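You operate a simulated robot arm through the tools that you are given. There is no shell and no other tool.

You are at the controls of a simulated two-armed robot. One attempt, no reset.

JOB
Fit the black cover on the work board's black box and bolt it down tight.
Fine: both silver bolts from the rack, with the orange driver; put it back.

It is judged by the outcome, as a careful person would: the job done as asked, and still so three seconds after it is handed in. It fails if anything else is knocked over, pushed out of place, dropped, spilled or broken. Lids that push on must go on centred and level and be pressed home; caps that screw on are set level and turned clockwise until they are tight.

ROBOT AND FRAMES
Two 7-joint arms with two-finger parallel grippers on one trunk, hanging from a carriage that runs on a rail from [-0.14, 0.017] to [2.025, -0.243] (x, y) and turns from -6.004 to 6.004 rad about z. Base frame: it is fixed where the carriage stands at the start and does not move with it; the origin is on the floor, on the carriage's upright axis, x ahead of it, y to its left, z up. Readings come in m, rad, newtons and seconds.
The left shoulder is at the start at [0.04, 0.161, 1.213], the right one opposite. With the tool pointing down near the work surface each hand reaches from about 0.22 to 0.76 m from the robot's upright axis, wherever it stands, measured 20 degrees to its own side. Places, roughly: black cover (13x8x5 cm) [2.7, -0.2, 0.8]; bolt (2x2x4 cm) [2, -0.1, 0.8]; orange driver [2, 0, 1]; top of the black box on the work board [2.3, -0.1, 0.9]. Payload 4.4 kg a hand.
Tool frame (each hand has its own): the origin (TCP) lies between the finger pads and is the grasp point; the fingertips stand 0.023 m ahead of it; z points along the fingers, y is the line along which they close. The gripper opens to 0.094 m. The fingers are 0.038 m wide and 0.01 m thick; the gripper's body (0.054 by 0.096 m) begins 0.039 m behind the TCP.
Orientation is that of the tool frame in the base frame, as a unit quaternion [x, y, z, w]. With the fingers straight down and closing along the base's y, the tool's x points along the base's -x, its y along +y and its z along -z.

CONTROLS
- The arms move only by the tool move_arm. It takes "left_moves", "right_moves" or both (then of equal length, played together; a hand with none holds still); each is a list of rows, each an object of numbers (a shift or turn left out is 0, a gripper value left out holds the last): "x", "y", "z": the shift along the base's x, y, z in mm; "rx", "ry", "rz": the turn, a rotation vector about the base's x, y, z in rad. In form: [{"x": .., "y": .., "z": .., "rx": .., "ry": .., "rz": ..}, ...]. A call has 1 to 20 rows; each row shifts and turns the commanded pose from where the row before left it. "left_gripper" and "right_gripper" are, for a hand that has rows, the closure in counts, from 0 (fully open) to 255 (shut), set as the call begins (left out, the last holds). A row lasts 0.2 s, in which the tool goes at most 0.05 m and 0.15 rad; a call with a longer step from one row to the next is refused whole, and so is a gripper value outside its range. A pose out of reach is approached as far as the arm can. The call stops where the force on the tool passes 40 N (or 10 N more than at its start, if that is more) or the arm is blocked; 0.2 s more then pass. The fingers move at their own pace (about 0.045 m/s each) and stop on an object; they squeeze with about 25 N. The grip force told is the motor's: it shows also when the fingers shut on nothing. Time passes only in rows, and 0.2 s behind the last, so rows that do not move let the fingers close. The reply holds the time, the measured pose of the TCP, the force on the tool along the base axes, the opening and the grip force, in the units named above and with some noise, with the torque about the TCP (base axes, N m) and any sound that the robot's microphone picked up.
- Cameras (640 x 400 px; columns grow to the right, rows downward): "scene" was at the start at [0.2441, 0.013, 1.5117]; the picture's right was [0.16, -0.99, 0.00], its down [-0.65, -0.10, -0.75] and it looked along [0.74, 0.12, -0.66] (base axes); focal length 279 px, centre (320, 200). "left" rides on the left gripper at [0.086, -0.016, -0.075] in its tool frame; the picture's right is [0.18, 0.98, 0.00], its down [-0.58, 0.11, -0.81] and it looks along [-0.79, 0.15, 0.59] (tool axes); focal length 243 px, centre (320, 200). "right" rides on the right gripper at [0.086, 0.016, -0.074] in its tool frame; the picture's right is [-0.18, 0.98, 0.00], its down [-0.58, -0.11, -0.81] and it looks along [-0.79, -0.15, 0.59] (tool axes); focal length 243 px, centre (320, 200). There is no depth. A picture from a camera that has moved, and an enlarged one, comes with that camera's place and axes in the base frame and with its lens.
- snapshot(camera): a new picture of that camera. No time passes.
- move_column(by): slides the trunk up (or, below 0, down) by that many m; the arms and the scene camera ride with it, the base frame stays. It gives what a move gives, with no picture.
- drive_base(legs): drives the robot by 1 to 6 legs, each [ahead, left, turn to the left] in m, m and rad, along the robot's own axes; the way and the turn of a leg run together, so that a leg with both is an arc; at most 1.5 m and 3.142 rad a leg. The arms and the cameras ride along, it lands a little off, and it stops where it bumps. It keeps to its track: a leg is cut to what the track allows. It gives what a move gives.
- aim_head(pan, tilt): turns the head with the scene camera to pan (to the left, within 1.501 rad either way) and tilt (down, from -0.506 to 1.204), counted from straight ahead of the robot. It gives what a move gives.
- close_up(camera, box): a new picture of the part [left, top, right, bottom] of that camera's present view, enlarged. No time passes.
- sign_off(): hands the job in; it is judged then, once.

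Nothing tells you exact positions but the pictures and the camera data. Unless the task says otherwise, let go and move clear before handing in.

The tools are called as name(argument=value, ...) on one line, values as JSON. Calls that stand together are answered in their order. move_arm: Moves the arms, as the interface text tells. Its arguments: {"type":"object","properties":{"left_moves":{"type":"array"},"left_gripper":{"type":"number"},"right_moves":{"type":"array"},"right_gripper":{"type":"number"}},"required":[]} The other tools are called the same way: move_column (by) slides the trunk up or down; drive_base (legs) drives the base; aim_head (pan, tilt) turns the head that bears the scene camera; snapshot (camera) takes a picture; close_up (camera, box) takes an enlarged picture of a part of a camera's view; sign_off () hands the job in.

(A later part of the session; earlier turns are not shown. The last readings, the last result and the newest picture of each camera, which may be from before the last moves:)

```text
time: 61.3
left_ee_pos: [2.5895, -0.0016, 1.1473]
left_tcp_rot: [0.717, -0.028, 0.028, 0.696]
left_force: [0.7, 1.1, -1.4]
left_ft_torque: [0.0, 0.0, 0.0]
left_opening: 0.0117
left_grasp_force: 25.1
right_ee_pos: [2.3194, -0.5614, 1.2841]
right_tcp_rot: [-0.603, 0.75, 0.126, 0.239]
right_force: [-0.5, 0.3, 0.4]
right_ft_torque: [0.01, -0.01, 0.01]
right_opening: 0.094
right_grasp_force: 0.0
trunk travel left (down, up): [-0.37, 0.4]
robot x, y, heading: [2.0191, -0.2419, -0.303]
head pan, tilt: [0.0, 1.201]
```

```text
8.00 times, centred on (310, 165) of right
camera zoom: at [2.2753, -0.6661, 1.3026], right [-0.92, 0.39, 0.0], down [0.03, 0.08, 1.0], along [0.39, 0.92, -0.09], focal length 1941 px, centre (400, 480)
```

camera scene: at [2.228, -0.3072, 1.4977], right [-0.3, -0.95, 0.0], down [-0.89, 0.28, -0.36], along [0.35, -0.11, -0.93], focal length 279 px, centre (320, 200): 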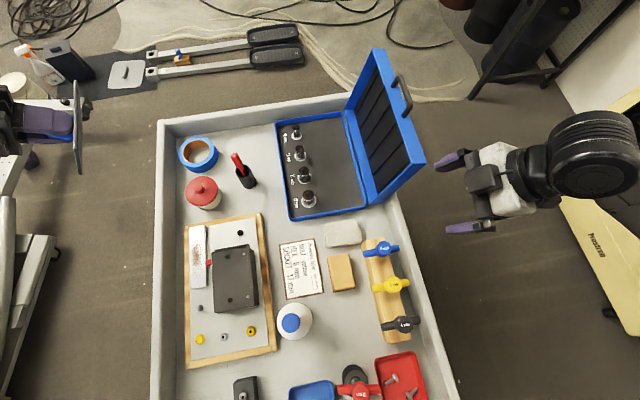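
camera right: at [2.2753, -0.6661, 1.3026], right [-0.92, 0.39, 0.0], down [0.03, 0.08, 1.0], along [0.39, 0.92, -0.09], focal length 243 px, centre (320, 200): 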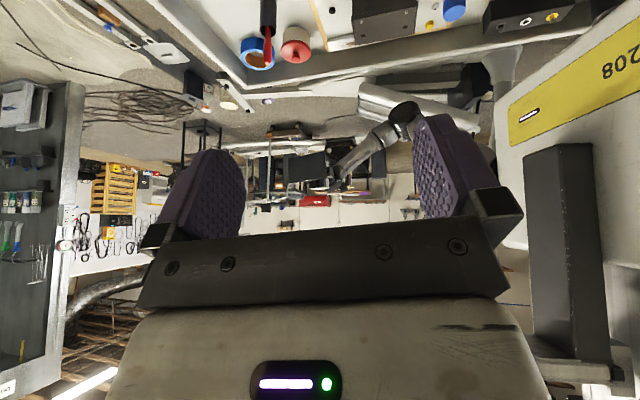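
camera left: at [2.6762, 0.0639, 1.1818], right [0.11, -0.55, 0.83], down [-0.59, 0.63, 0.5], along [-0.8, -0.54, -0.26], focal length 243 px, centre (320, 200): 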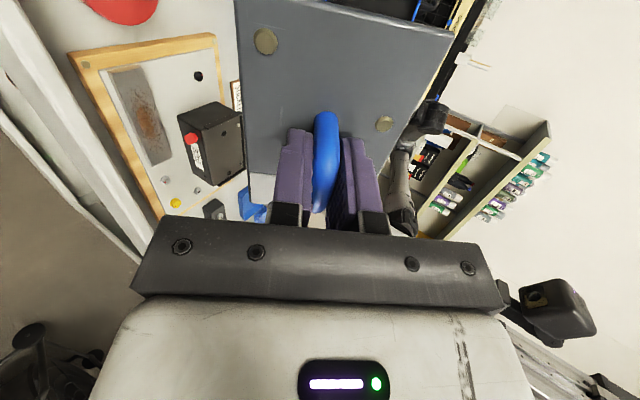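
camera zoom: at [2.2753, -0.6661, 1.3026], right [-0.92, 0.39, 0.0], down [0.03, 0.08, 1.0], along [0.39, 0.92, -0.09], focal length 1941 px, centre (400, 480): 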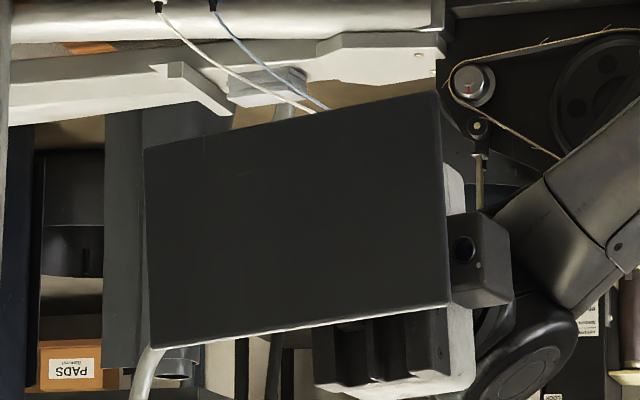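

The cover is a plain plate both sides. I'll measure the box precisely from the current head position before trying the fit.

close_up(camera="scene", box=[205, 235, 265, 320])

close_up(camera="scene", box=[205, 238, 245, 263])

close_up(camera="scene", box=[208, 290, 264, 322])

```text
4.71 times, centred on (235, 278) of scene
camera zoom: at [2.2282, -0.3079, 1.4978], right [-0.3, -0.95, 0.0], down [-0.89, 0.28, -0.36], along [0.35, -0.11, -0.93], focal length 1315 px, centre (720, -165)
```

zoom: 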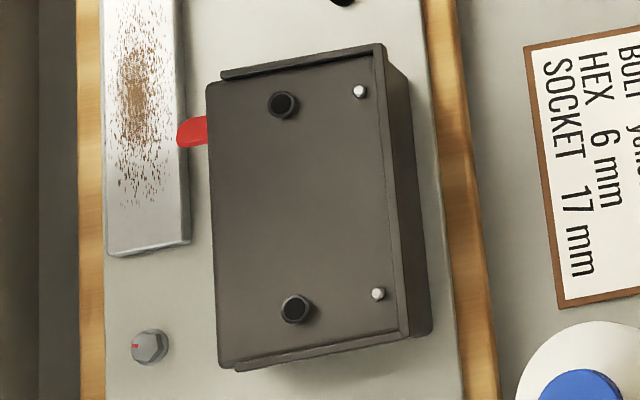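

```text
16.00 times, centred on (225, 250) of scene
camera zoom: at [2.2282, -0.3079, 1.4978], right [-0.3, -0.95, 0.0], down [-0.89, 0.28, -0.36], along [0.35, -0.11, -0.93], focal length 4470 px, centre (1840, -608)
```

zoom: 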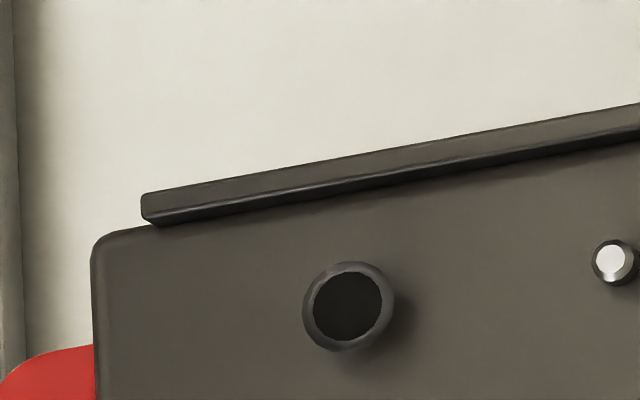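

```text
11.43 times, centred on (236, 306) of scene
camera zoom: at [2.2282, -0.3079, 1.4978], right [-0.3, -0.95, 0.0], down [-0.89, 0.28, -0.36], along [0.35, -0.11, -0.93], focal length 3193 px, centre (1280, -1011)
```

zoom: 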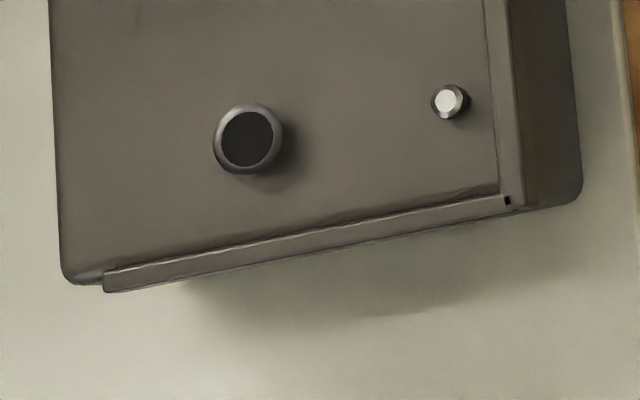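

close_up(camera="scene", box=[40, 70, 120, 180])

```text
3.64 times, centred on (80, 125) of scene
camera zoom: at [2.2282, -0.3079, 1.4978], right [-0.3, -0.95, 0.0], down [-0.89, 0.28, -0.36], along [0.35, -0.11, -0.93], focal length 1016 px, centre (1193, 473)
```

zoom: 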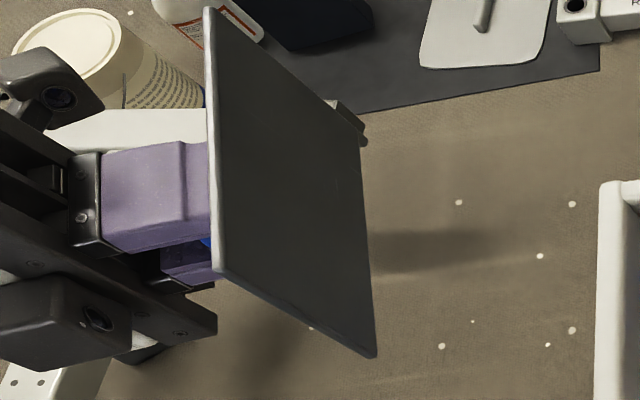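

Box recess centre ≈ [2.345, -0.141], heading ≈ -0.11, recess about 12.7 × 8.1 cm, matching the plate. I'll level the cover and bring it over the box to test the fit gently.

move_arm(left_moves=[{"rx": 0.14}, {"rx": 0.14}, {"rx": 0.14}, {"rx": 0.14}, {"rx": 0.14}, {"rx": 0.14}, {"rx": 0.14}, {"rx": 0.14}, {"rx": 0.14}, {"rx": 0.14}, {"rx": 0.14}, {"x": -40, "y": -22, "z": -14}, {"x": -40, "y": -22, "z": -14}, {"x": -40, "y": -22, "z": -14}, {"x": -42, "y": -25, "z": -14}, {"x": -42, "y": -25, "z": -14}, {"x": -42, "y": -25, "z": -14, "rz": -0.032}, {}])

snapshot(camera="scene")

snapshot(camera="left")

```text
refused: row 15 steps farther than a row can; nothing moved
```

```text
taken
camera scene: at [2.2282, -0.3079, 1.4978], right [-0.3, -0.95, 0.0], down [-0.89, 0.28, -0.36], along [0.35, -0.11, -0.93], focal length 279 px, centre (320, 200)
```

scene: 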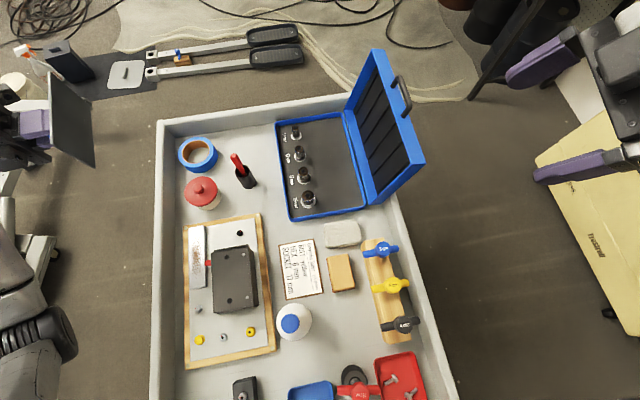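

```text
taken
camera left: at [2.6761, 0.0722, 1.1413], right [0.11, -0.03, 0.99], down [-0.59, 0.8, 0.09], along [-0.8, -0.59, 0.07], focal length 243 px, centre (320, 200)
```

left: 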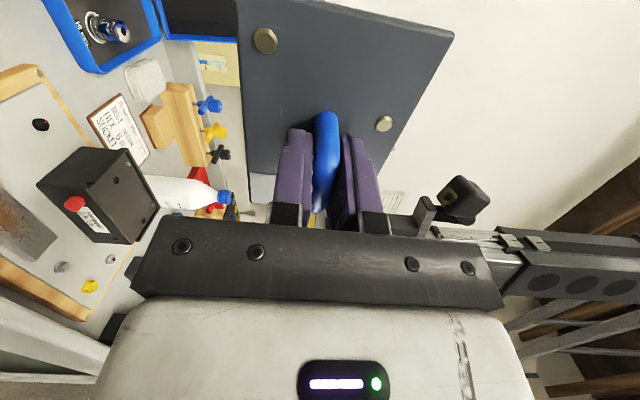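

move_arm(left_moves=[{"rx": 0.14}, {"rx": 0.14}, {"rx": 0.14}, {"rx": 0.14}, {"rx": 0.14}, {"rx": 0.14}, {"rx": 0.14}, {"rx": 0.14}, {"rx": 0.14}, {"rx": 0.14}, {"rx": 0.14}, {"x": -35, "y": -20, "z": -14}, {"x": -35, "y": -20, "z": -14}, {"x": -35, "y": -20, "z": -14}, {"x": -35, "y": -20, "z": -14}, {"x": -35, "y": -20, "z": -14}, {"x": -35, "y": -20, "z": -14}, {"x": -36.5, "y": -21, "z": -13, "rz": -0.032}, {}])

snapshot(camera="scene")

snapshot(camera="left")

```text
time: 65.3
left_ee_pos: [2.3776, -0.1583, 1.0478]
left_tcp_rot: [0.998, -0.055, 0.0, -0.001]
left_force: [0.0, 0.0, -0.8]
left_ft_torque: [-0.02, 0.01, 0.03]
left_opening: 0.0117
left_grasp_force: 24.9
left hand out of reach, approached as far as the arm can: row 17, 18
right_ee_pos: [2.3193, -0.5593, 1.2841]
right_tcp_rot: [-0.603, 0.75, 0.127, 0.24]
right_force: [-0.9, -0.5, 0.0]
right_ft_torque: [0.0, -0.01, -0.01]
right_opening: 0.094
right_grasp_force: 0.0
trunk travel left (down, up): [-0.37, 0.4]
robot x, y, heading: [2.0198, -0.2403, -0.307]
head pan, tilt: [0.0, 1.201]
```

```text
taken
camera scene: at [2.228, -0.3071, 1.4977], right [-0.3, -0.95, 0.0], down [-0.89, 0.28, -0.36], along [0.35, -0.11, -0.93], focal length 279 px, centre (320, 200)
```

scene: 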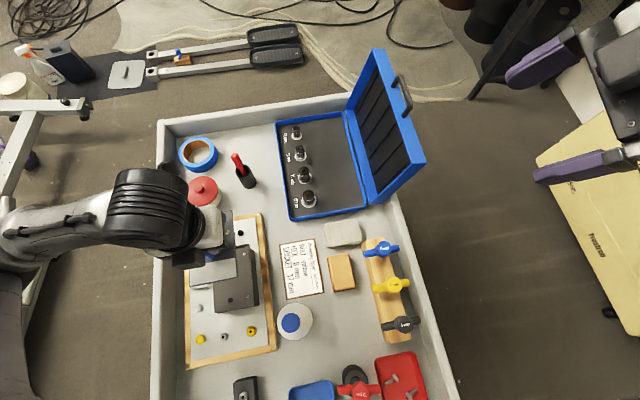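

```text
taken
camera left: at [2.4647, -0.1524, 1.1232], right [0.07, -1.0, 0.0], down [-0.59, -0.04, 0.81], along [-0.8, -0.06, -0.59], focal length 243 px, centre (320, 200)
```

left: 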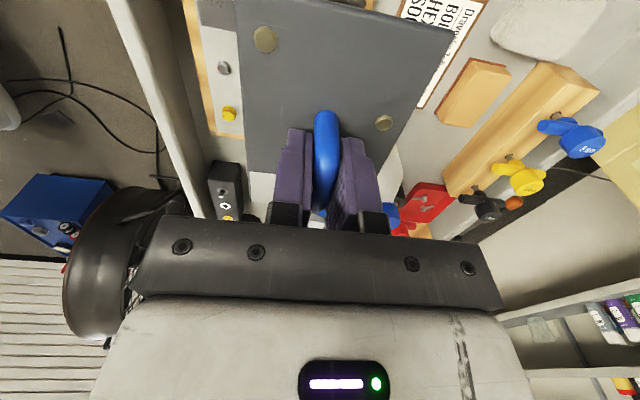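

That spot is too close to the trunk for this wrist pose. I'll raise the trunk and back the base off about 0.25 m along the rail.

move_column(by=0.15)

drive_base(legs=[[-0.2456, -0.0458, 0]])

snapshot(camera="scene")

```text
time: 67.1
left_ee_pos: [2.377, -0.1583, 1.1984]
left_tcp_rot: [0.998, -0.055, -0.001, 0.001]
left_force: [0.3, 0.4, -0.8]
left_ft_torque: [0.02, 0.01, -0.03]
left_opening: 0.0116
left_grasp_force: 25.0
right_ee_pos: [2.3203, -0.5597, 1.4347]
right_tcp_rot: [-0.603, 0.75, 0.127, 0.24]
right_force: [-0.1, -0.6, 0.7]
right_ft_torque: [0.05, 0.01, 0.01]
right_opening: 0.0944
right_grasp_force: 0.0
trunk travel left (down, up): [-0.52, 0.25]
robot x, y, heading: [2.0221, -0.2404, -0.308]
head pan, tilt: [0.0, 1.201]
```

```text
time: 68.9
left_ee_pos: [2.1334, -0.1286, 1.1984]
left_tcp_rot: [0.999, -0.054, -0.001, 0.0]
left_force: [0.1, 0.9, -1.5]
left_ft_torque: [-0.01, -0.04, -0.02]
left_opening: 0.0116
left_grasp_force: 25.4
right_ee_pos: [2.0758, -0.5311, 1.4339]
right_tcp_rot: [-0.604, 0.749, 0.127, 0.239]
right_force: [-0.2, 1.2, 0.3]
right_ft_torque: [0.0, 0.01, 0.0]
right_opening: 0.0941
right_grasp_force: 0.0
trunk travel left (down, up): [-0.52, 0.25]
robot x, y, heading: [1.7807, -0.2143, -0.298]
head pan, tilt: [0.0, 1.201]
```

```text
taken
camera scene: at [1.9839, -0.2776, 1.6476], right [-0.3, -0.95, 0.0], down [-0.89, 0.28, -0.36], along [0.35, -0.11, -0.93], focal length 279 px, centre (320, 200)
```

scene: 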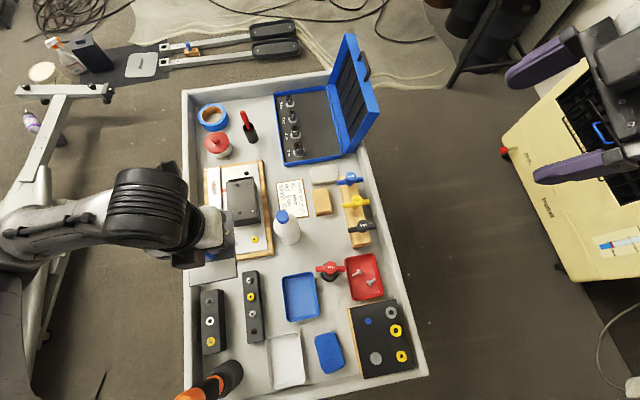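

move_arm(left_moves=[{"x": 42, "y": -3}, {"x": 42, "y": -3}, {"x": 42, "y": -3}, {"x": 42, "y": -3}, {"x": 41.6, "y": -2}, {"z": -45}, {"z": -45}, {"z": -45}, {"z": -45}, {"z": -30}, {}])

snapshot(camera="scene")

snapshot(camera="left")

```text
time: 71.3
left_ee_pos: [2.3417, -0.1432, 0.9864]
left_tcp_rot: [0.999, -0.054, 0.0, 0.0]
left_force: [0.6, 0.0, -0.6]
left_ft_torque: [0.0, 0.0, -0.03]
left_opening: 0.0118
left_grasp_force: 25.1
right_ee_pos: [2.0763, -0.5307, 1.4338]
right_tcp_rot: [-0.604, 0.75, 0.126, 0.24]
right_force: [0.5, -0.2, 0.7]
right_ft_torque: [0.02, 0.01, 0.01]
right_opening: 0.0939
right_grasp_force: 0.0
trunk travel left (down, up): [-0.52, 0.25]
robot x, y, heading: [1.7775, -0.215, -0.304]
head pan, tilt: [0.0, 1.201]
```

```text
taken
camera scene: at [1.9842, -0.2776, 1.6478], right [-0.3, -0.95, 0.0], down [-0.89, 0.28, -0.36], along [0.35, -0.11, -0.93], focal length 279 px, centre (320, 200)
```

scene: 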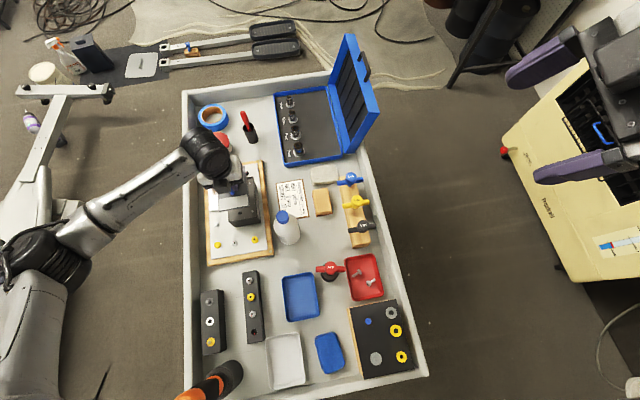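

```text
taken
camera left: at [2.4287, -0.1357, 1.0619], right [0.08, -1.0, 0.0], down [-0.59, -0.05, 0.81], along [-0.8, -0.06, -0.59], focal length 243 px, centre (320, 200)
```

left: 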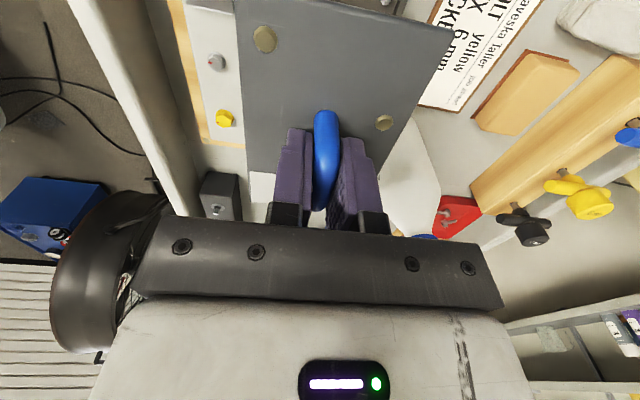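

move_arm(left_moves=[{"z": -30}, {"z": -28}, {}])

close_up(camera="scene", box=[195, 160, 275, 240])

aim_head(pan=0.7, tilt=1.1)

snapshot(camera="scene")

```text
time: 72.1
left_ee_pos: [2.3425, -0.1432, 0.9292]
left_tcp_rot: [0.999, -0.055, 0.0, 0.0]
left_force: [-0.6, 0.6, -0.2]
left_ft_torque: [-0.02, -0.01, -0.02]
left_opening: 0.012
left_grasp_force: 24.4
right_ee_pos: [2.0778, -0.5289, 1.4333]
right_tcp_rot: [-0.604, 0.749, 0.127, 0.239]
right_force: [-0.3, 0.1, 0.5]
right_ft_torque: [-0.01, 0.0, -0.04]
right_opening: 0.0941
right_grasp_force: 0.0
trunk travel left (down, up): [-0.52, 0.25]
robot x, y, heading: [1.7745, -0.2137, -0.3]
head pan, tilt: [0.0, 1.201]
```

```text
5.00 times, centred on (235, 200) of scene
camera zoom: at [1.9842, -0.2776, 1.6478], right [-0.3, -0.95, 0.0], down [-0.89, 0.28, -0.36], along [0.35, -0.11, -0.93], focal length 1397 px, centre (745, 200)
```

zoom: 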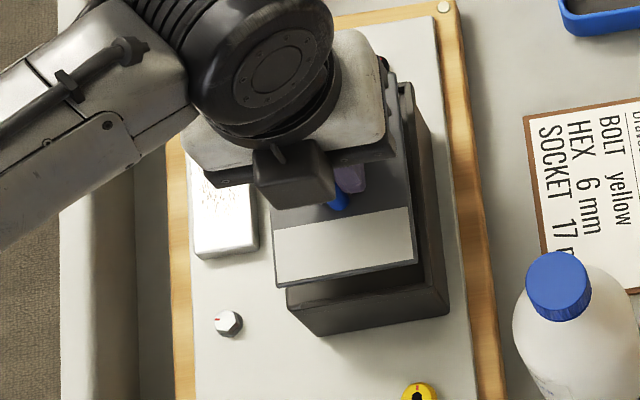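

```text
time: 73.1
left_ee_pos: [2.3438, -0.1436, 0.9307]
left_tcp_rot: [0.999, -0.054, 0.0, 0.0]
left_force: [0.1, -0.3, -1.5]
left_ft_torque: [-0.03, -0.02, -0.02]
left_opening: 0.0121
left_grasp_force: 25.0
right_ee_pos: [2.0779, -0.5303, 1.4343]
right_tcp_rot: [-0.604, 0.749, 0.126, 0.239]
right_force: [0.0, 0.5, -0.8]
right_ft_torque: [0.01, -0.01, -0.02]
right_opening: 0.0938
right_grasp_force: 0.1
trunk travel left (down, up): [-0.52, 0.25]
robot x, y, heading: [1.7787, -0.2112, -0.302]
head pan, tilt: [0.7, 1.1]
```

```text
taken
camera scene: at [1.989, -0.2366, 1.6537], right [0.39, -0.92, 0.0], down [-0.82, -0.34, -0.45], along [0.42, 0.18, -0.89], focal length 279 px, centre (320, 200)
```

scene: 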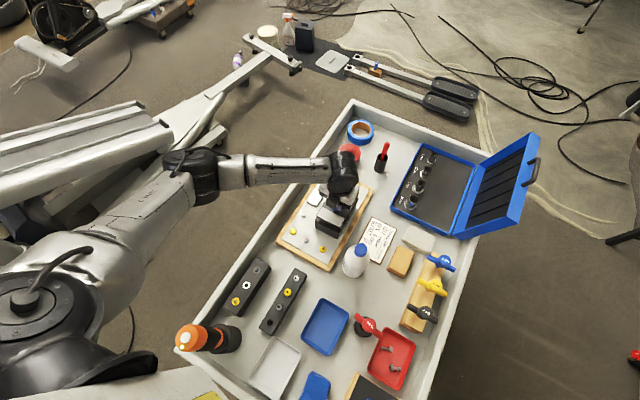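

move_arm(left_moves=[{"z": -5}, {"z": -4}, {"z": -3}, {}])

move_arm(left_moves=[{"z": -2}, {"z": -2}, {}])

move_arm(left_moves=[{"z": -2}, {"z": -1}, {}])

```text
time: 74.1
left_ee_pos: [2.343, -0.1424, 0.9198]
left_tcp_rot: [0.999, -0.054, -0.001, 0.0]
left_force: [-0.7, -0.2, -1.2]
left_ft_torque: [0.04, -0.03, 0.01]
left_opening: 0.0117
left_grasp_force: 25.4
right_ee_pos: [2.0771, -0.5303, 1.4344]
right_tcp_rot: [-0.605, 0.749, 0.128, 0.239]
right_force: [-1.4, -0.1, -0.5]
right_ft_torque: [0.01, -0.01, -0.01]
right_opening: 0.0941
right_grasp_force: 0.0
trunk travel left (down, up): [-0.52, 0.25]
robot x, y, heading: [1.7745, -0.215, -0.304]
head pan, tilt: [0.7, 1.1]
```

```text
time: 74.9
left_ee_pos: [2.3424, -0.1436, 0.9159]
left_tcp_rot: [0.999, -0.054, -0.001, 0.0]
left_force: [0.1, -0.3, -0.8]
left_ft_torque: [0.03, 0.02, 0.01]
left_opening: 0.0118
left_grasp_force: 25.1
right_ee_pos: [2.0773, -0.5301, 1.4342]
right_tcp_rot: [-0.605, 0.749, 0.127, 0.238]
right_force: [-0.2, 0.3, -0.5]
right_ft_torque: [-0.02, -0.03, 0.02]
right_opening: 0.0939
right_grasp_force: 0.0
trunk travel left (down, up): [-0.52, 0.25]
robot x, y, heading: [1.7783, -0.2136, -0.307]
head pan, tilt: [0.7, 1.1]
```

```text
time: 75.7
left_ee_pos: [2.3426, -0.1424, 0.9125]
left_tcp_rot: [0.999, -0.054, 0.001, 0.0]
left_force: [-0.2, 0.2, 0.1]
left_ft_torque: [0.0, 0.0, 0.02]
left_opening: 0.012
left_grasp_force: 25.3
right_ee_pos: [2.0766, -0.5301, 1.4344]
right_tcp_rot: [-0.604, 0.75, 0.128, 0.239]
right_force: [0.1, -0.6, -0.4]
right_ft_torque: [0.02, 0.02, 0.0]
right_opening: 0.0938
right_grasp_force: 0.1
trunk travel left (down, up): [-0.52, 0.25]
robot x, y, heading: [1.7749, -0.2127, -0.305]
head pan, tilt: [0.7, 1.1]
```

move_arm(left_moves=[{"z": -1}, {"z": -1}, {}])

close_up(camera="scene", box=[300, 180, 380, 250])

close_up(camera="left", box=[200, 0, 480, 170])

```text
time: 76.5
left_ee_pos: [2.3424, -0.1437, 0.9094]
left_tcp_rot: [0.999, -0.055, 0.0, -0.001]
left_force: [-0.5, -0.3, -0.6]
left_ft_torque: [-0.03, 0.02, 0.02]
left_opening: 0.0121
left_grasp_force: 24.9
right_ee_pos: [2.0766, -0.5293, 1.4328]
right_tcp_rot: [-0.605, 0.749, 0.127, 0.238]
right_force: [0.3, 0.3, 0.5]
right_ft_torque: [0.02, 0.01, -0.02]
right_opening: 0.0942
right_grasp_force: 0.0
trunk travel left (down, up): [-0.52, 0.25]
robot x, y, heading: [1.778, -0.2142, -0.301]
head pan, tilt: [0.7, 1.1]
```

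```text
5.71 times, centred on (340, 215) of scene
camera zoom: at [1.989, -0.2366, 1.6537], right [0.39, -0.92, 0.0], down [-0.82, -0.34, -0.45], along [0.42, 0.18, -0.89], focal length 1596 px, centre (206, 114)
```

zoom: 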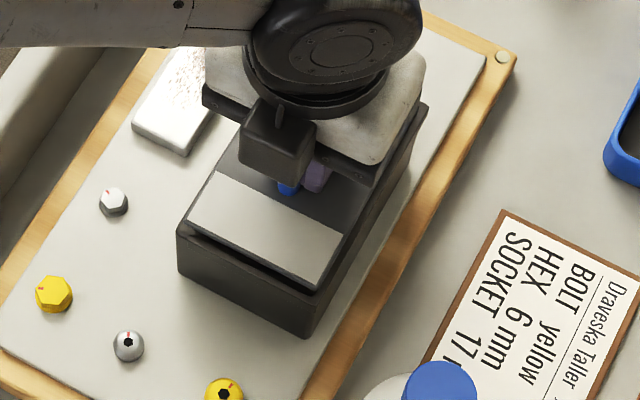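

```text
2.29 times, centred on (340, 85) of left
camera zoom: at [2.4299, -0.1365, 0.9848], right [0.08, -1.0, 0.0], down [-0.59, -0.05, 0.81], along [-0.8, -0.06, -0.59], focal length 555 px, centre (274, 463)
```

zoom: 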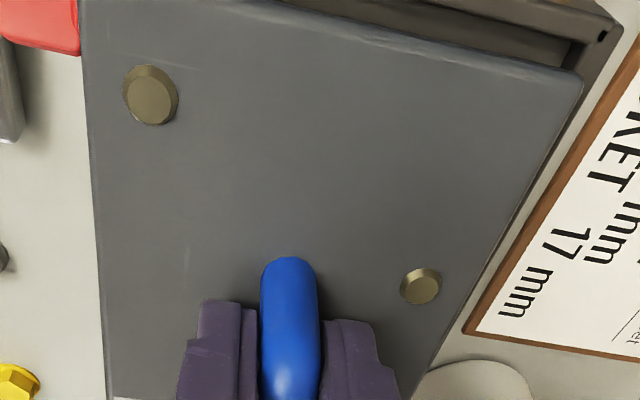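

move_arm(left_moves=[{"z": -1}, {"z": -1}, {}])

move_arm(left_moves=[{"z": -1}, {"z": -1}, {}])

close_up(camera="left", box=[200, 0, 480, 170])

close_up(camera="scene", box=[315, 200, 365, 245])

```text
time: 77.3
left_ee_pos: [2.3438, -0.1433, 0.9074]
left_tcp_rot: [0.999, -0.054, 0.0, -0.001]
left_force: [-1.7, 1.1, 2.5]
left_ft_torque: [-0.13, -0.11, -0.04]
left_opening: 0.0118
left_grasp_force: 25.3
right_ee_pos: [2.0766, -0.5292, 1.4347]
right_tcp_rot: [-0.604, 0.749, 0.128, 0.239]
right_force: [0.5, 0.4, 0.4]
right_ft_torque: [0.0, 0.0, 0.01]
right_opening: 0.0941
right_grasp_force: 0.0
trunk travel left (down, up): [-0.52, 0.25]
robot x, y, heading: [1.7756, -0.2166, -0.301]
head pan, tilt: [0.7, 1.1]
```

```text
time: 78.1
left_ee_pos: [2.3433, -0.1424, 0.9054]
left_tcp_rot: [0.999, -0.053, -0.001, 0.0]
left_force: [-4.6, 2.4, 16.9]
left_ft_torque: [-0.66, -0.27, -0.08]
left_opening: 0.0118
left_grasp_force: 25.0
right_ee_pos: [2.0771, -0.5289, 1.4338]
right_tcp_rot: [-0.605, 0.749, 0.127, 0.239]
right_force: [-0.6, 0.3, -0.7]
right_ft_torque: [0.01, 0.01, 0.01]
right_opening: 0.094
right_grasp_force: 0.1
trunk travel left (down, up): [-0.52, 0.25]
robot x, y, heading: [1.7755, -0.2126, -0.305]
head pan, tilt: [0.7, 1.1]
```

```text
2.29 times, centred on (340, 85) of left
camera zoom: at [2.4308, -0.1361, 0.9815], right [0.08, -1.0, 0.0], down [-0.59, -0.05, 0.81], along [-0.8, -0.06, -0.59], focal length 555 px, centre (274, 463)
```

zoom: 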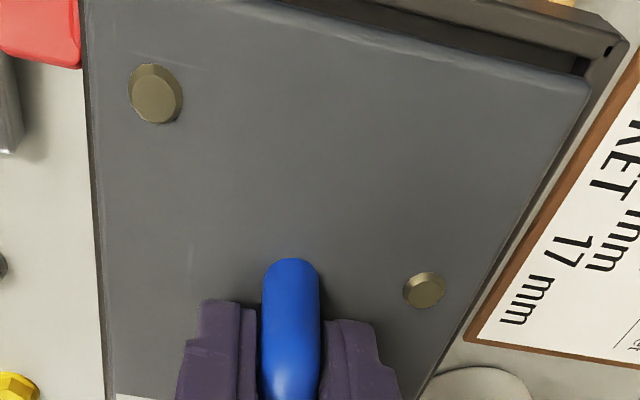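

```text
8.89 times, centred on (340, 222) of scene
camera zoom: at [1.9892, -0.2362, 1.654], right [0.39, -0.92, 0.0], down [-0.82, -0.34, -0.45], along [0.42, 0.18, -0.89], focal length 2483 px, centre (142, 0)
```

zoom: 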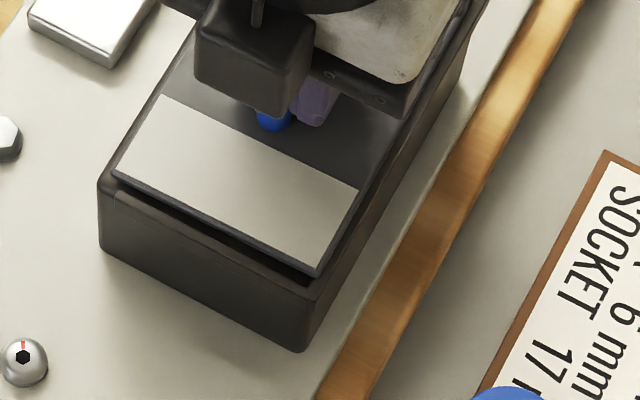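

First touch is on the right side (torque says ~4 cm right of centre), so the plate is probably on the right lip. I'll lift, shift 3 mm left and retry.

move_arm(left_moves=[{"z": 5}, {"y": 3}, {"z": -2}, {"z": -2}, {}])

move_arm(left_moves=[{"z": -1}, {"z": -1}, {}])

close_up(camera="left", box=[200, 0, 480, 170])

```text
time: 79.3
left_ee_pos: [2.3429, -0.1411, 0.9059]
left_tcp_rot: [0.999, -0.054, -0.001, 0.0]
left_force: [0.3, 1.0, -0.6]
left_ft_torque: [-0.02, 0.01, 0.0]
left_opening: 0.0117
left_grasp_force: 24.6
right_ee_pos: [2.0771, -0.5297, 1.4353]
right_tcp_rot: [-0.604, 0.749, 0.128, 0.239]
right_force: [-0.3, 0.5, -0.6]
right_ft_torque: [-0.01, 0.03, 0.01]
right_opening: 0.0941
right_grasp_force: 0.0
trunk travel left (down, up): [-0.52, 0.25]
robot x, y, heading: [1.7792, -0.2114, -0.297]
head pan, tilt: [0.7, 1.1]
```

```text
time: 80.1
left_ee_pos: [2.3427, -0.1395, 0.9036]
left_tcp_rot: [0.999, -0.054, 0.0, -0.001]
left_force: [-0.5, 0.5, -0.6]
left_ft_torque: [0.0, -0.01, 0.0]
left_opening: 0.0115
left_grasp_force: 25.0
right_ee_pos: [2.0775, -0.5282, 1.434]
right_tcp_rot: [-0.605, 0.749, 0.128, 0.239]
right_force: [-1.0, 0.5, 0.7]
right_ft_torque: [0.03, 0.01, -0.01]
right_opening: 0.0941
right_grasp_force: 0.0
trunk travel left (down, up): [-0.52, 0.25]
robot x, y, heading: [1.78, -0.21, -0.303]
head pan, tilt: [0.7, 1.1]
```

```text
2.29 times, centred on (340, 85) of left
camera zoom: at [2.4305, -0.1336, 0.9791], right [0.08, -1.0, 0.0], down [-0.59, -0.05, 0.81], along [-0.8, -0.06, -0.59], focal length 555 px, centre (274, 463)
```

zoom: 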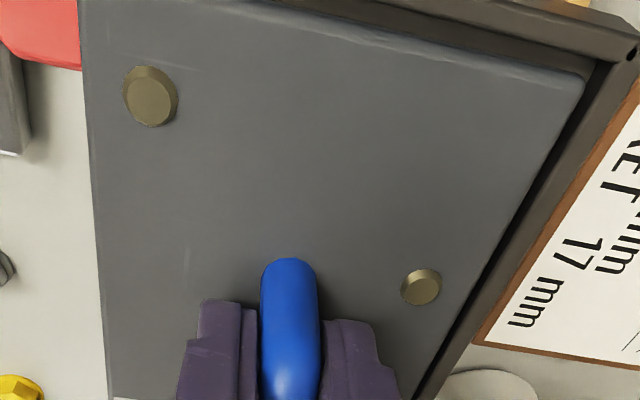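

Now it drops inside the lips. Continuing down in 1 mm steps.

move_arm(left_moves=[{"z": -1}, {"z": -1}, {}])

move_arm(left_moves=[{"z": -1}, {"z": -1}, {}])

move_arm(left_moves=[{"z": -1}, {"z": -1}, {}])

close_up(camera="left", box=[200, 0, 480, 170])

close_up(camera="scene", box=[315, 200, 365, 245])

```text
time: 80.9
left_ee_pos: [2.3425, -0.1398, 0.9033]
left_tcp_rot: [0.999, -0.054, 0.0, 0.001]
left_force: [-6.3, 1.8, 20.4]
left_ft_torque: [0.06, 0.23, -0.01]
left_opening: 0.012
left_grasp_force: 25.6
right_ee_pos: [2.0766, -0.5299, 1.4348]
right_tcp_rot: [-0.605, 0.749, 0.127, 0.238]
right_force: [-0.7, 0.2, -0.2]
right_ft_torque: [0.0, -0.01, -0.01]
right_opening: 0.094
right_grasp_force: 0.1
trunk travel left (down, up): [-0.52, 0.25]
robot x, y, heading: [1.7766, -0.2133, -0.301]
head pan, tilt: [0.7, 1.1]
```

```text
time: 81.7
left_ee_pos: [2.3454, -0.1408, 0.9015]
left_tcp_rot: [0.999, -0.054, 0.001, -0.001]
left_force: [-3.7, -1.2, 22.2]
left_ft_torque: [0.0, 0.04, 0.03]
left_opening: 0.012
left_grasp_force: 25.0
right_ee_pos: [2.0769, -0.5291, 1.4344]
right_tcp_rot: [-0.604, 0.749, 0.127, 0.239]
right_force: [1.0, 0.4, 0.1]
right_ft_torque: [0.0, -0.01, 0.02]
right_opening: 0.0938
right_grasp_force: 0.0
trunk travel left (down, up): [-0.52, 0.25]
robot x, y, heading: [1.7743, -0.2129, -0.302]
head pan, tilt: [0.7, 1.1]
```

```text
time: 82.3
left_ee_pos: [2.3459, -0.1409, 0.9001]
left_tcp_rot: [0.999, -0.054, 0.001, 0.001]
left_force: [-4.2, 3.2, 12.7]
left_ft_torque: [0.05, 0.04, 0.0]
left_opening: 0.0117
left_grasp_force: 25.0
right_ee_pos: [2.0772, -0.5293, 1.4333]
right_tcp_rot: [-0.604, 0.749, 0.127, 0.239]
right_force: [0.3, 0.1, -0.4]
right_ft_torque: [-0.02, 0.01, -0.01]
right_opening: 0.0938
right_grasp_force: 0.1
trunk travel left (down, up): [-0.52, 0.25]
robot x, y, heading: [1.7755, -0.2106, -0.3]
head pan, tilt: [0.7, 1.1]
stopped in row 2 (left hand): the force on the tool passed its limit at 42 N (the readings are from after the stop); the commanded pose is now the measured one
```

```text
2.29 times, centred on (340, 85) of left
camera zoom: at [2.4319, -0.1336, 0.976], right [0.08, -1.0, 0.0], down [-0.59, -0.04, 0.81], along [-0.8, -0.06, -0.59], focal length 555 px, centre (274, 463)
```

zoom: 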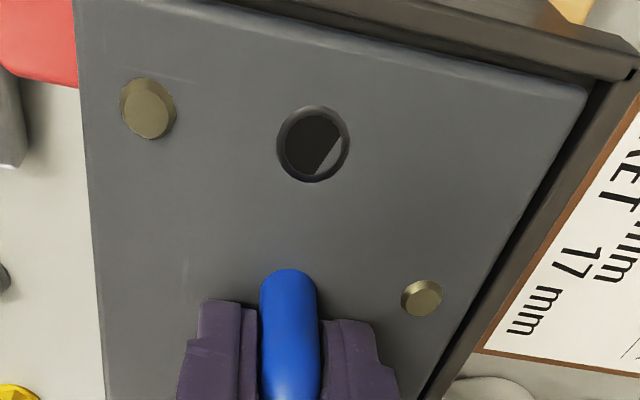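

```text
8.89 times, centred on (340, 222) of scene
camera zoom: at [1.989, -0.2362, 1.6534], right [0.39, -0.92, 0.0], down [-0.82, -0.34, -0.45], along [0.42, 0.18, -0.89], focal length 2483 px, centre (142, 0)
```

zoom: 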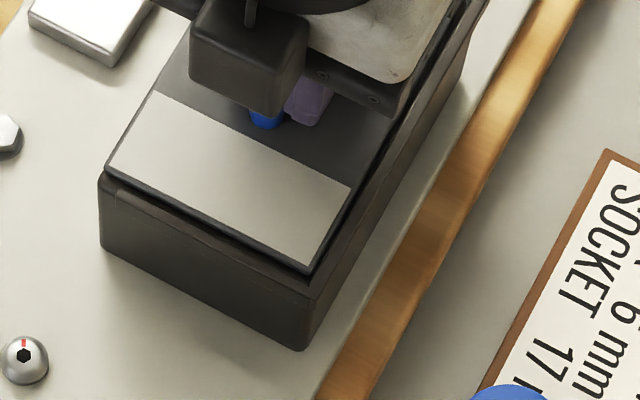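

The raised boss now pokes up through the plate and the cover has self-centred onto it, so it does fit over the bosses. I'll press a little more to see if it is home.

move_arm(left_moves=[{"z": -1}, {"z": -0.5}, {}])

close_up(camera="left", box=[200, 0, 480, 170])

```text
time: 83.3
left_ee_pos: [2.3449, -0.1412, 0.9]
left_tcp_rot: [0.999, -0.054, 0.002, 0.002]
left_force: [-1.7, 2.4, 12.7]
left_ft_torque: [0.06, 0.12, 0.03]
left_opening: 0.0118
left_grasp_force: 25.2
right_ee_pos: [2.0765, -0.5297, 1.4328]
right_tcp_rot: [-0.605, 0.749, 0.128, 0.239]
right_force: [0.2, -0.3, -0.6]
right_ft_torque: [0.04, -0.01, 0.0]
right_opening: 0.0942
right_grasp_force: 0.0
trunk travel left (down, up): [-0.52, 0.25]
robot x, y, heading: [1.7777, -0.2104, -0.3]
head pan, tilt: [0.7, 1.1]
stopped in row 3 (left hand): the force on the tool passed its limit at 41 N (the readings are from after the stop); the commanded pose is now the measured one
```

```text
2.29 times, centred on (340, 85) of left
camera zoom: at [2.4323, -0.1338, 0.976], right [0.08, -1.0, 0.0], down [-0.59, -0.04, 0.81], along [-0.8, -0.06, -0.59], focal length 555 px, centre (274, 463)
```

zoom: 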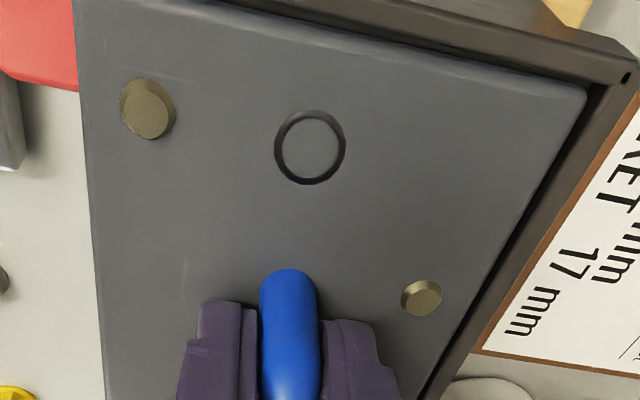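

The plate is now level with the boss top, which fits a seated plate. I'll release it and inspect from the sides to verify it sits flush.

move_arm(left_moves=[{"z": 1}, {}, {}, {}, {}, {}], left_gripper=0)

move_arm(left_moves=[{"z": 30}, {"z": 40}, {"z": 40}, {"z": 40}, {"x": 30, "y": 20}, {"x": 30, "y": 30}, {"x": 20, "y": 30}, {}])

snapshot(camera="left")

close_up(camera="scene", box=[310, 165, 380, 245])

```text
time: 84.7
left_ee_pos: [2.3424, -0.1413, 0.9006]
left_tcp_rot: [0.999, -0.054, 0.0, 0.002]
left_force: [-0.7, 0.3, 0.1]
left_ft_torque: [0.01, -0.02, 0.0]
left_opening: 0.094
left_grasp_force: 0.0
right_ee_pos: [2.0768, -0.529, 1.4334]
right_tcp_rot: [-0.605, 0.749, 0.127, 0.239]
right_force: [-0.3, -0.4, 1.1]
right_ft_torque: [0.02, 0.01, -0.01]
right_opening: 0.0941
right_grasp_force: 0.1
trunk travel left (down, up): [-0.52, 0.25]
robot x, y, heading: [1.7758, -0.2132, -0.299]
head pan, tilt: [0.7, 1.1]
```

```text
time: 86.5
left_ee_pos: [2.4263, -0.0603, 1.05]
left_tcp_rot: [0.999, -0.054, 0.001, 0.002]
left_force: [-0.1, -0.3, -0.4]
left_ft_torque: [-0.01, 0.0, 0.0]
left_opening: 0.0941
left_grasp_force: 0.0
right_ee_pos: [2.0762, -0.5293, 1.4335]
right_tcp_rot: [-0.604, 0.749, 0.127, 0.239]
right_force: [0.0, -0.5, 0.3]
right_ft_torque: [-0.01, -0.01, 0.03]
right_opening: 0.0939
right_grasp_force: 0.0
trunk travel left (down, up): [-0.52, 0.25]
robot x, y, heading: [1.776, -0.214, -0.304]
head pan, tilt: [0.7, 1.1]
```

```text
taken
camera left: at [2.5125, -0.0543, 1.1251], right [0.08, -1.0, 0.0], down [-0.59, -0.04, 0.81], along [-0.8, -0.06, -0.59], focal length 243 px, centre (320, 200)
```

left: 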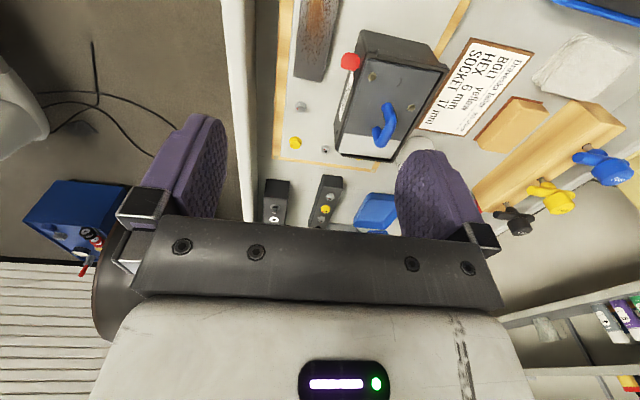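

```text
5.00 times, centred on (345, 205) of scene
camera zoom: at [1.9887, -0.2365, 1.6537], right [0.39, -0.92, 0.0], down [-0.82, -0.34, -0.45], along [0.42, 0.18, -0.89], focal length 1397 px, centre (195, 175)
```

zoom: 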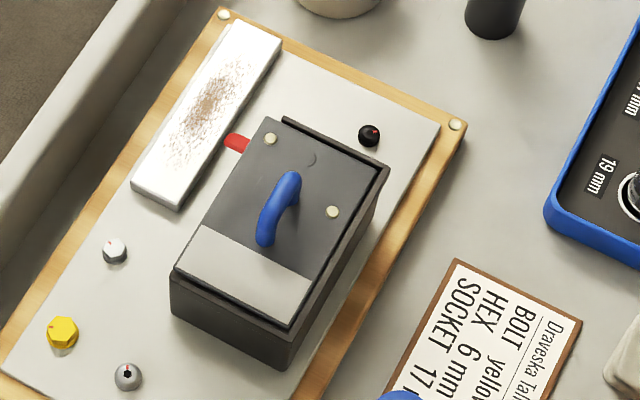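

close_up(camera="left", box=[330, 25, 450, 165])

close_up(camera="left", box=[345, 28, 425, 90])

close_up(camera="scene", box=[332, 180, 362, 215])

close_up(camera="scene", box=[330, 210, 376, 245])

```text
2.86 times, centred on (390, 95) of left
camera zoom: at [2.5125, -0.0543, 1.1251], right [0.08, -1.0, 0.0], down [-0.59, -0.04, 0.81], along [-0.8, -0.06, -0.59], focal length 693 px, centre (120, 500)
```

zoom: 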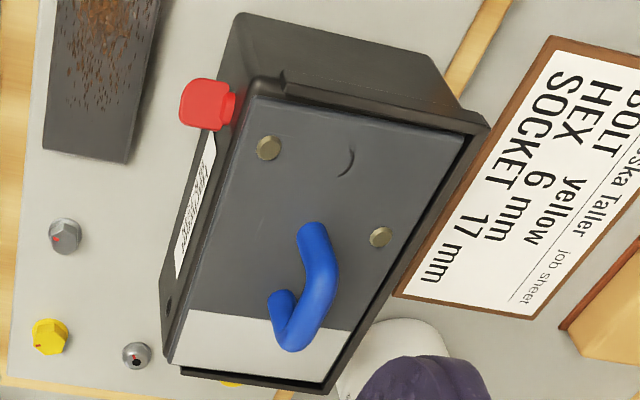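

```text
6.45 times, centred on (385, 59) of left
camera zoom: at [2.5125, -0.0543, 1.1251], right [0.08, -1.0, 0.0], down [-0.59, -0.04, 0.81], along [-0.8, -0.06, -0.59], focal length 1565 px, centre (-99, 1110)
```

zoom: 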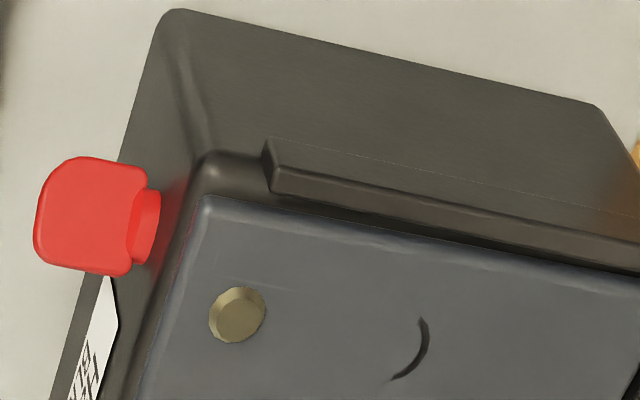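

```text
11.43 times, centred on (347, 198) of scene
camera zoom: at [1.9887, -0.2365, 1.6537], right [0.39, -0.92, 0.0], down [-0.82, -0.34, -0.45], along [0.42, 0.18, -0.89], focal length 3193 px, centre (11, 229)
```

zoom: 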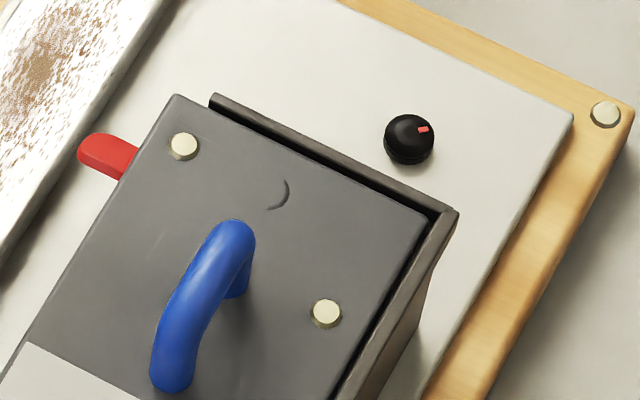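

```text
11.43 times, centred on (353, 228) of scene
camera zoom: at [1.9887, -0.2365, 1.6537], right [0.39, -0.92, 0.0], down [-0.82, -0.34, -0.45], along [0.42, 0.18, -0.89], focal length 3193 px, centre (-57, -114)
```

zoom: 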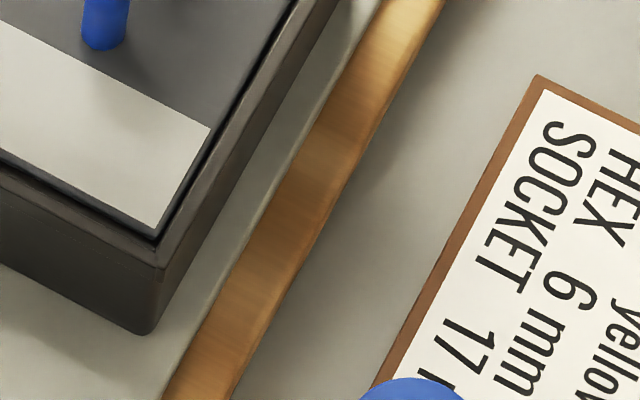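

The plate is down among the lips but may be slightly tilted. I'll look from the cart's left side at a low angle to judge the seating.

move_arm(left_moves=[{"x": -10, "y": 35, "rz": 0.14}, {"x": -10, "y": 35, "rz": 0.14}, {"x": -10, "y": 35, "rz": 0.14}, {"x": -10, "y": 35, "rz": 0.14}, {"x": -10, "y": 35, "rz": 0.14}, {"x": -10, "y": 15, "rz": 0.14}, {"x": -6, "rz": 0.14}, {"rz": 0.14}, {"rz": 0.14}, {"rz": 0.14}, {"rz": 0.14}, {"rz": 0.14}, {"rx": -0.13, "z": -20}, {"rx": -0.13, "z": -20}, {"rx": -0.13, "z": -20}, {"rx": -0.13}, {}])

snapshot(camera="left")

```text
time: 90.1
left_ee_pos: [2.3567, 0.1276, 0.9902]
left_tcp_rot: [0.683, 0.683, -0.182, 0.183]
left_force: [-0.2, -0.3, 0.6]
left_ft_torque: [-0.01, 0.01, 0.01]
left_opening: 0.094
left_grasp_force: 0.1
right_ee_pos: [2.0769, -0.5293, 1.4339]
right_tcp_rot: [-0.604, 0.75, 0.127, 0.238]
right_force: [-0.4, 0.5, 0.8]
right_ft_torque: [-0.04, 0.0, 0.0]
right_opening: 0.094
right_grasp_force: 0.1
trunk travel left (down, up): [-0.52, 0.25]
robot x, y, heading: [1.7787, -0.2123, -0.303]
head pan, tilt: [0.7, 1.1]
```

```text
taken
camera left: at [2.3402, 0.2397, 1.0119], right [0.98, 0.16, -0.09], down [0.11, -0.1, 0.99], along [0.15, -0.98, -0.12], focal length 243 px, centre (320, 200)
```

left: 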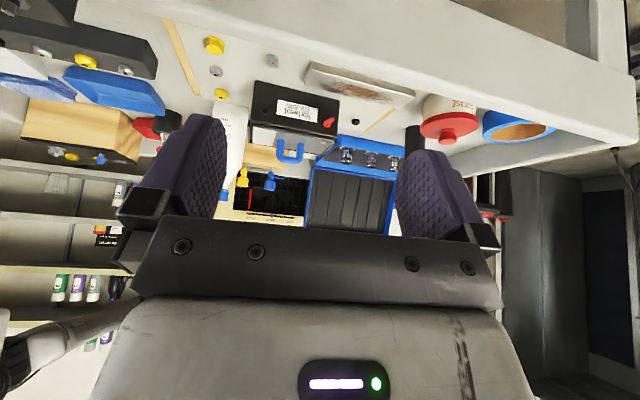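

close_up(camera="left", box=[240, 75, 350, 165])

close_up(camera="left", box=[240, 115, 280, 150])

close_up(camera="left", box=[300, 115, 345, 150])

```text
4.44 times, centred on (295, 120) of left
camera zoom: at [2.3402, 0.2397, 1.0119], right [0.98, 0.16, -0.09], down [0.11, -0.1, 0.99], along [0.15, -0.98, -0.12], focal length 1078 px, centre (431, 556)
```

zoom: 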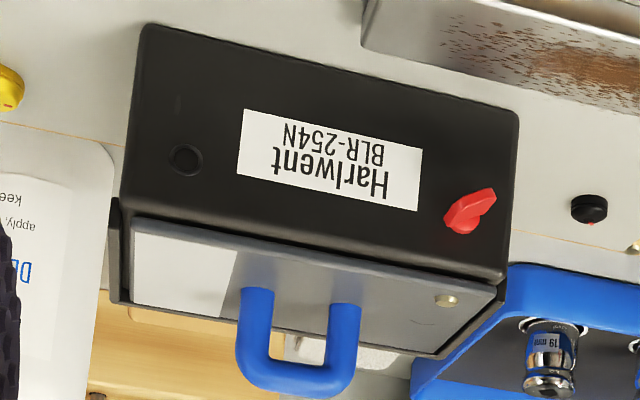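

```text
11.43 times, centred on (260, 132) of left
camera zoom: at [2.3402, 0.2397, 1.0119], right [0.98, 0.16, -0.09], down [0.11, -0.1, 0.99], along [0.15, -0.98, -0.12], focal length 2773 px, centre (1006, 971)
```

zoom: 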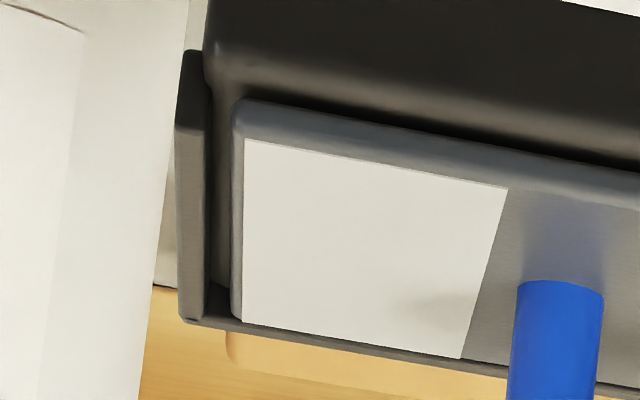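

```text
11.43 times, centred on (322, 132) of left
camera zoom: at [2.3402, 0.2397, 1.0119], right [0.98, 0.16, -0.09], down [0.11, -0.1, 0.99], along [0.15, -0.98, -0.12], focal length 2773 px, centre (291, 971)
```

zoom: 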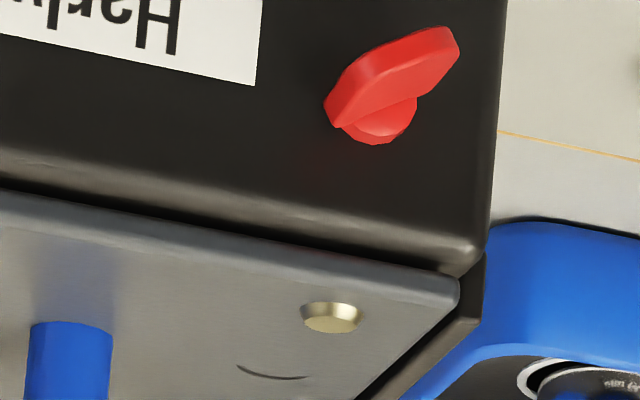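

Physical cues (4 mm drop with self-centring after first touch) say the cover is located on the bosses. Now I study the bolt rack and driver closely.

aim_head(pan=0.5, tilt=1.204)

snapshot(camera="scene")

```text
time: 90.8
left_ee_pos: [2.3586, 0.1268, 0.9899]
left_tcp_rot: [0.683, 0.684, -0.18, 0.182]
left_force: [0.2, 0.7, -0.1]
left_ft_torque: [-0.01, -0.02, -0.02]
left_opening: 0.094
left_grasp_force: 0.0
right_ee_pos: [2.0776, -0.5297, 1.4351]
right_tcp_rot: [-0.604, 0.75, 0.127, 0.24]
right_force: [0.7, -0.5, 0.5]
right_ft_torque: [0.02, 0.02, 0.01]
right_opening: 0.094
right_grasp_force: 0.1
trunk travel left (down, up): [-0.52, 0.25]
robot x, y, heading: [1.7728, -0.2151, -0.298]
head pan, tilt: [0.499, 1.201]
```

```text
taken
camera scene: at [1.9854, -0.2499, 1.6478], right [0.2, -0.98, 0.0], down [-0.91, -0.18, -0.36], along [0.36, 0.07, -0.93], focal length 279 px, centre (320, 200)
```

scene: 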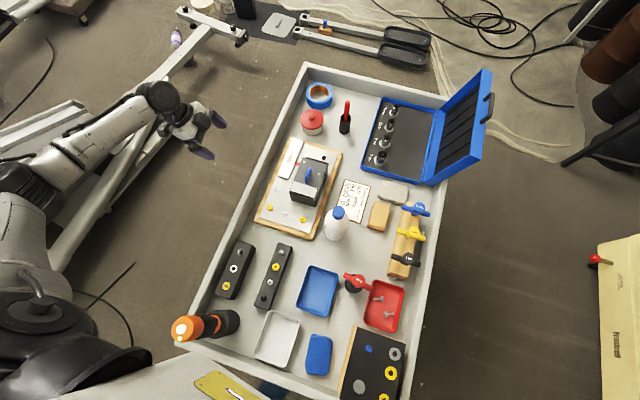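

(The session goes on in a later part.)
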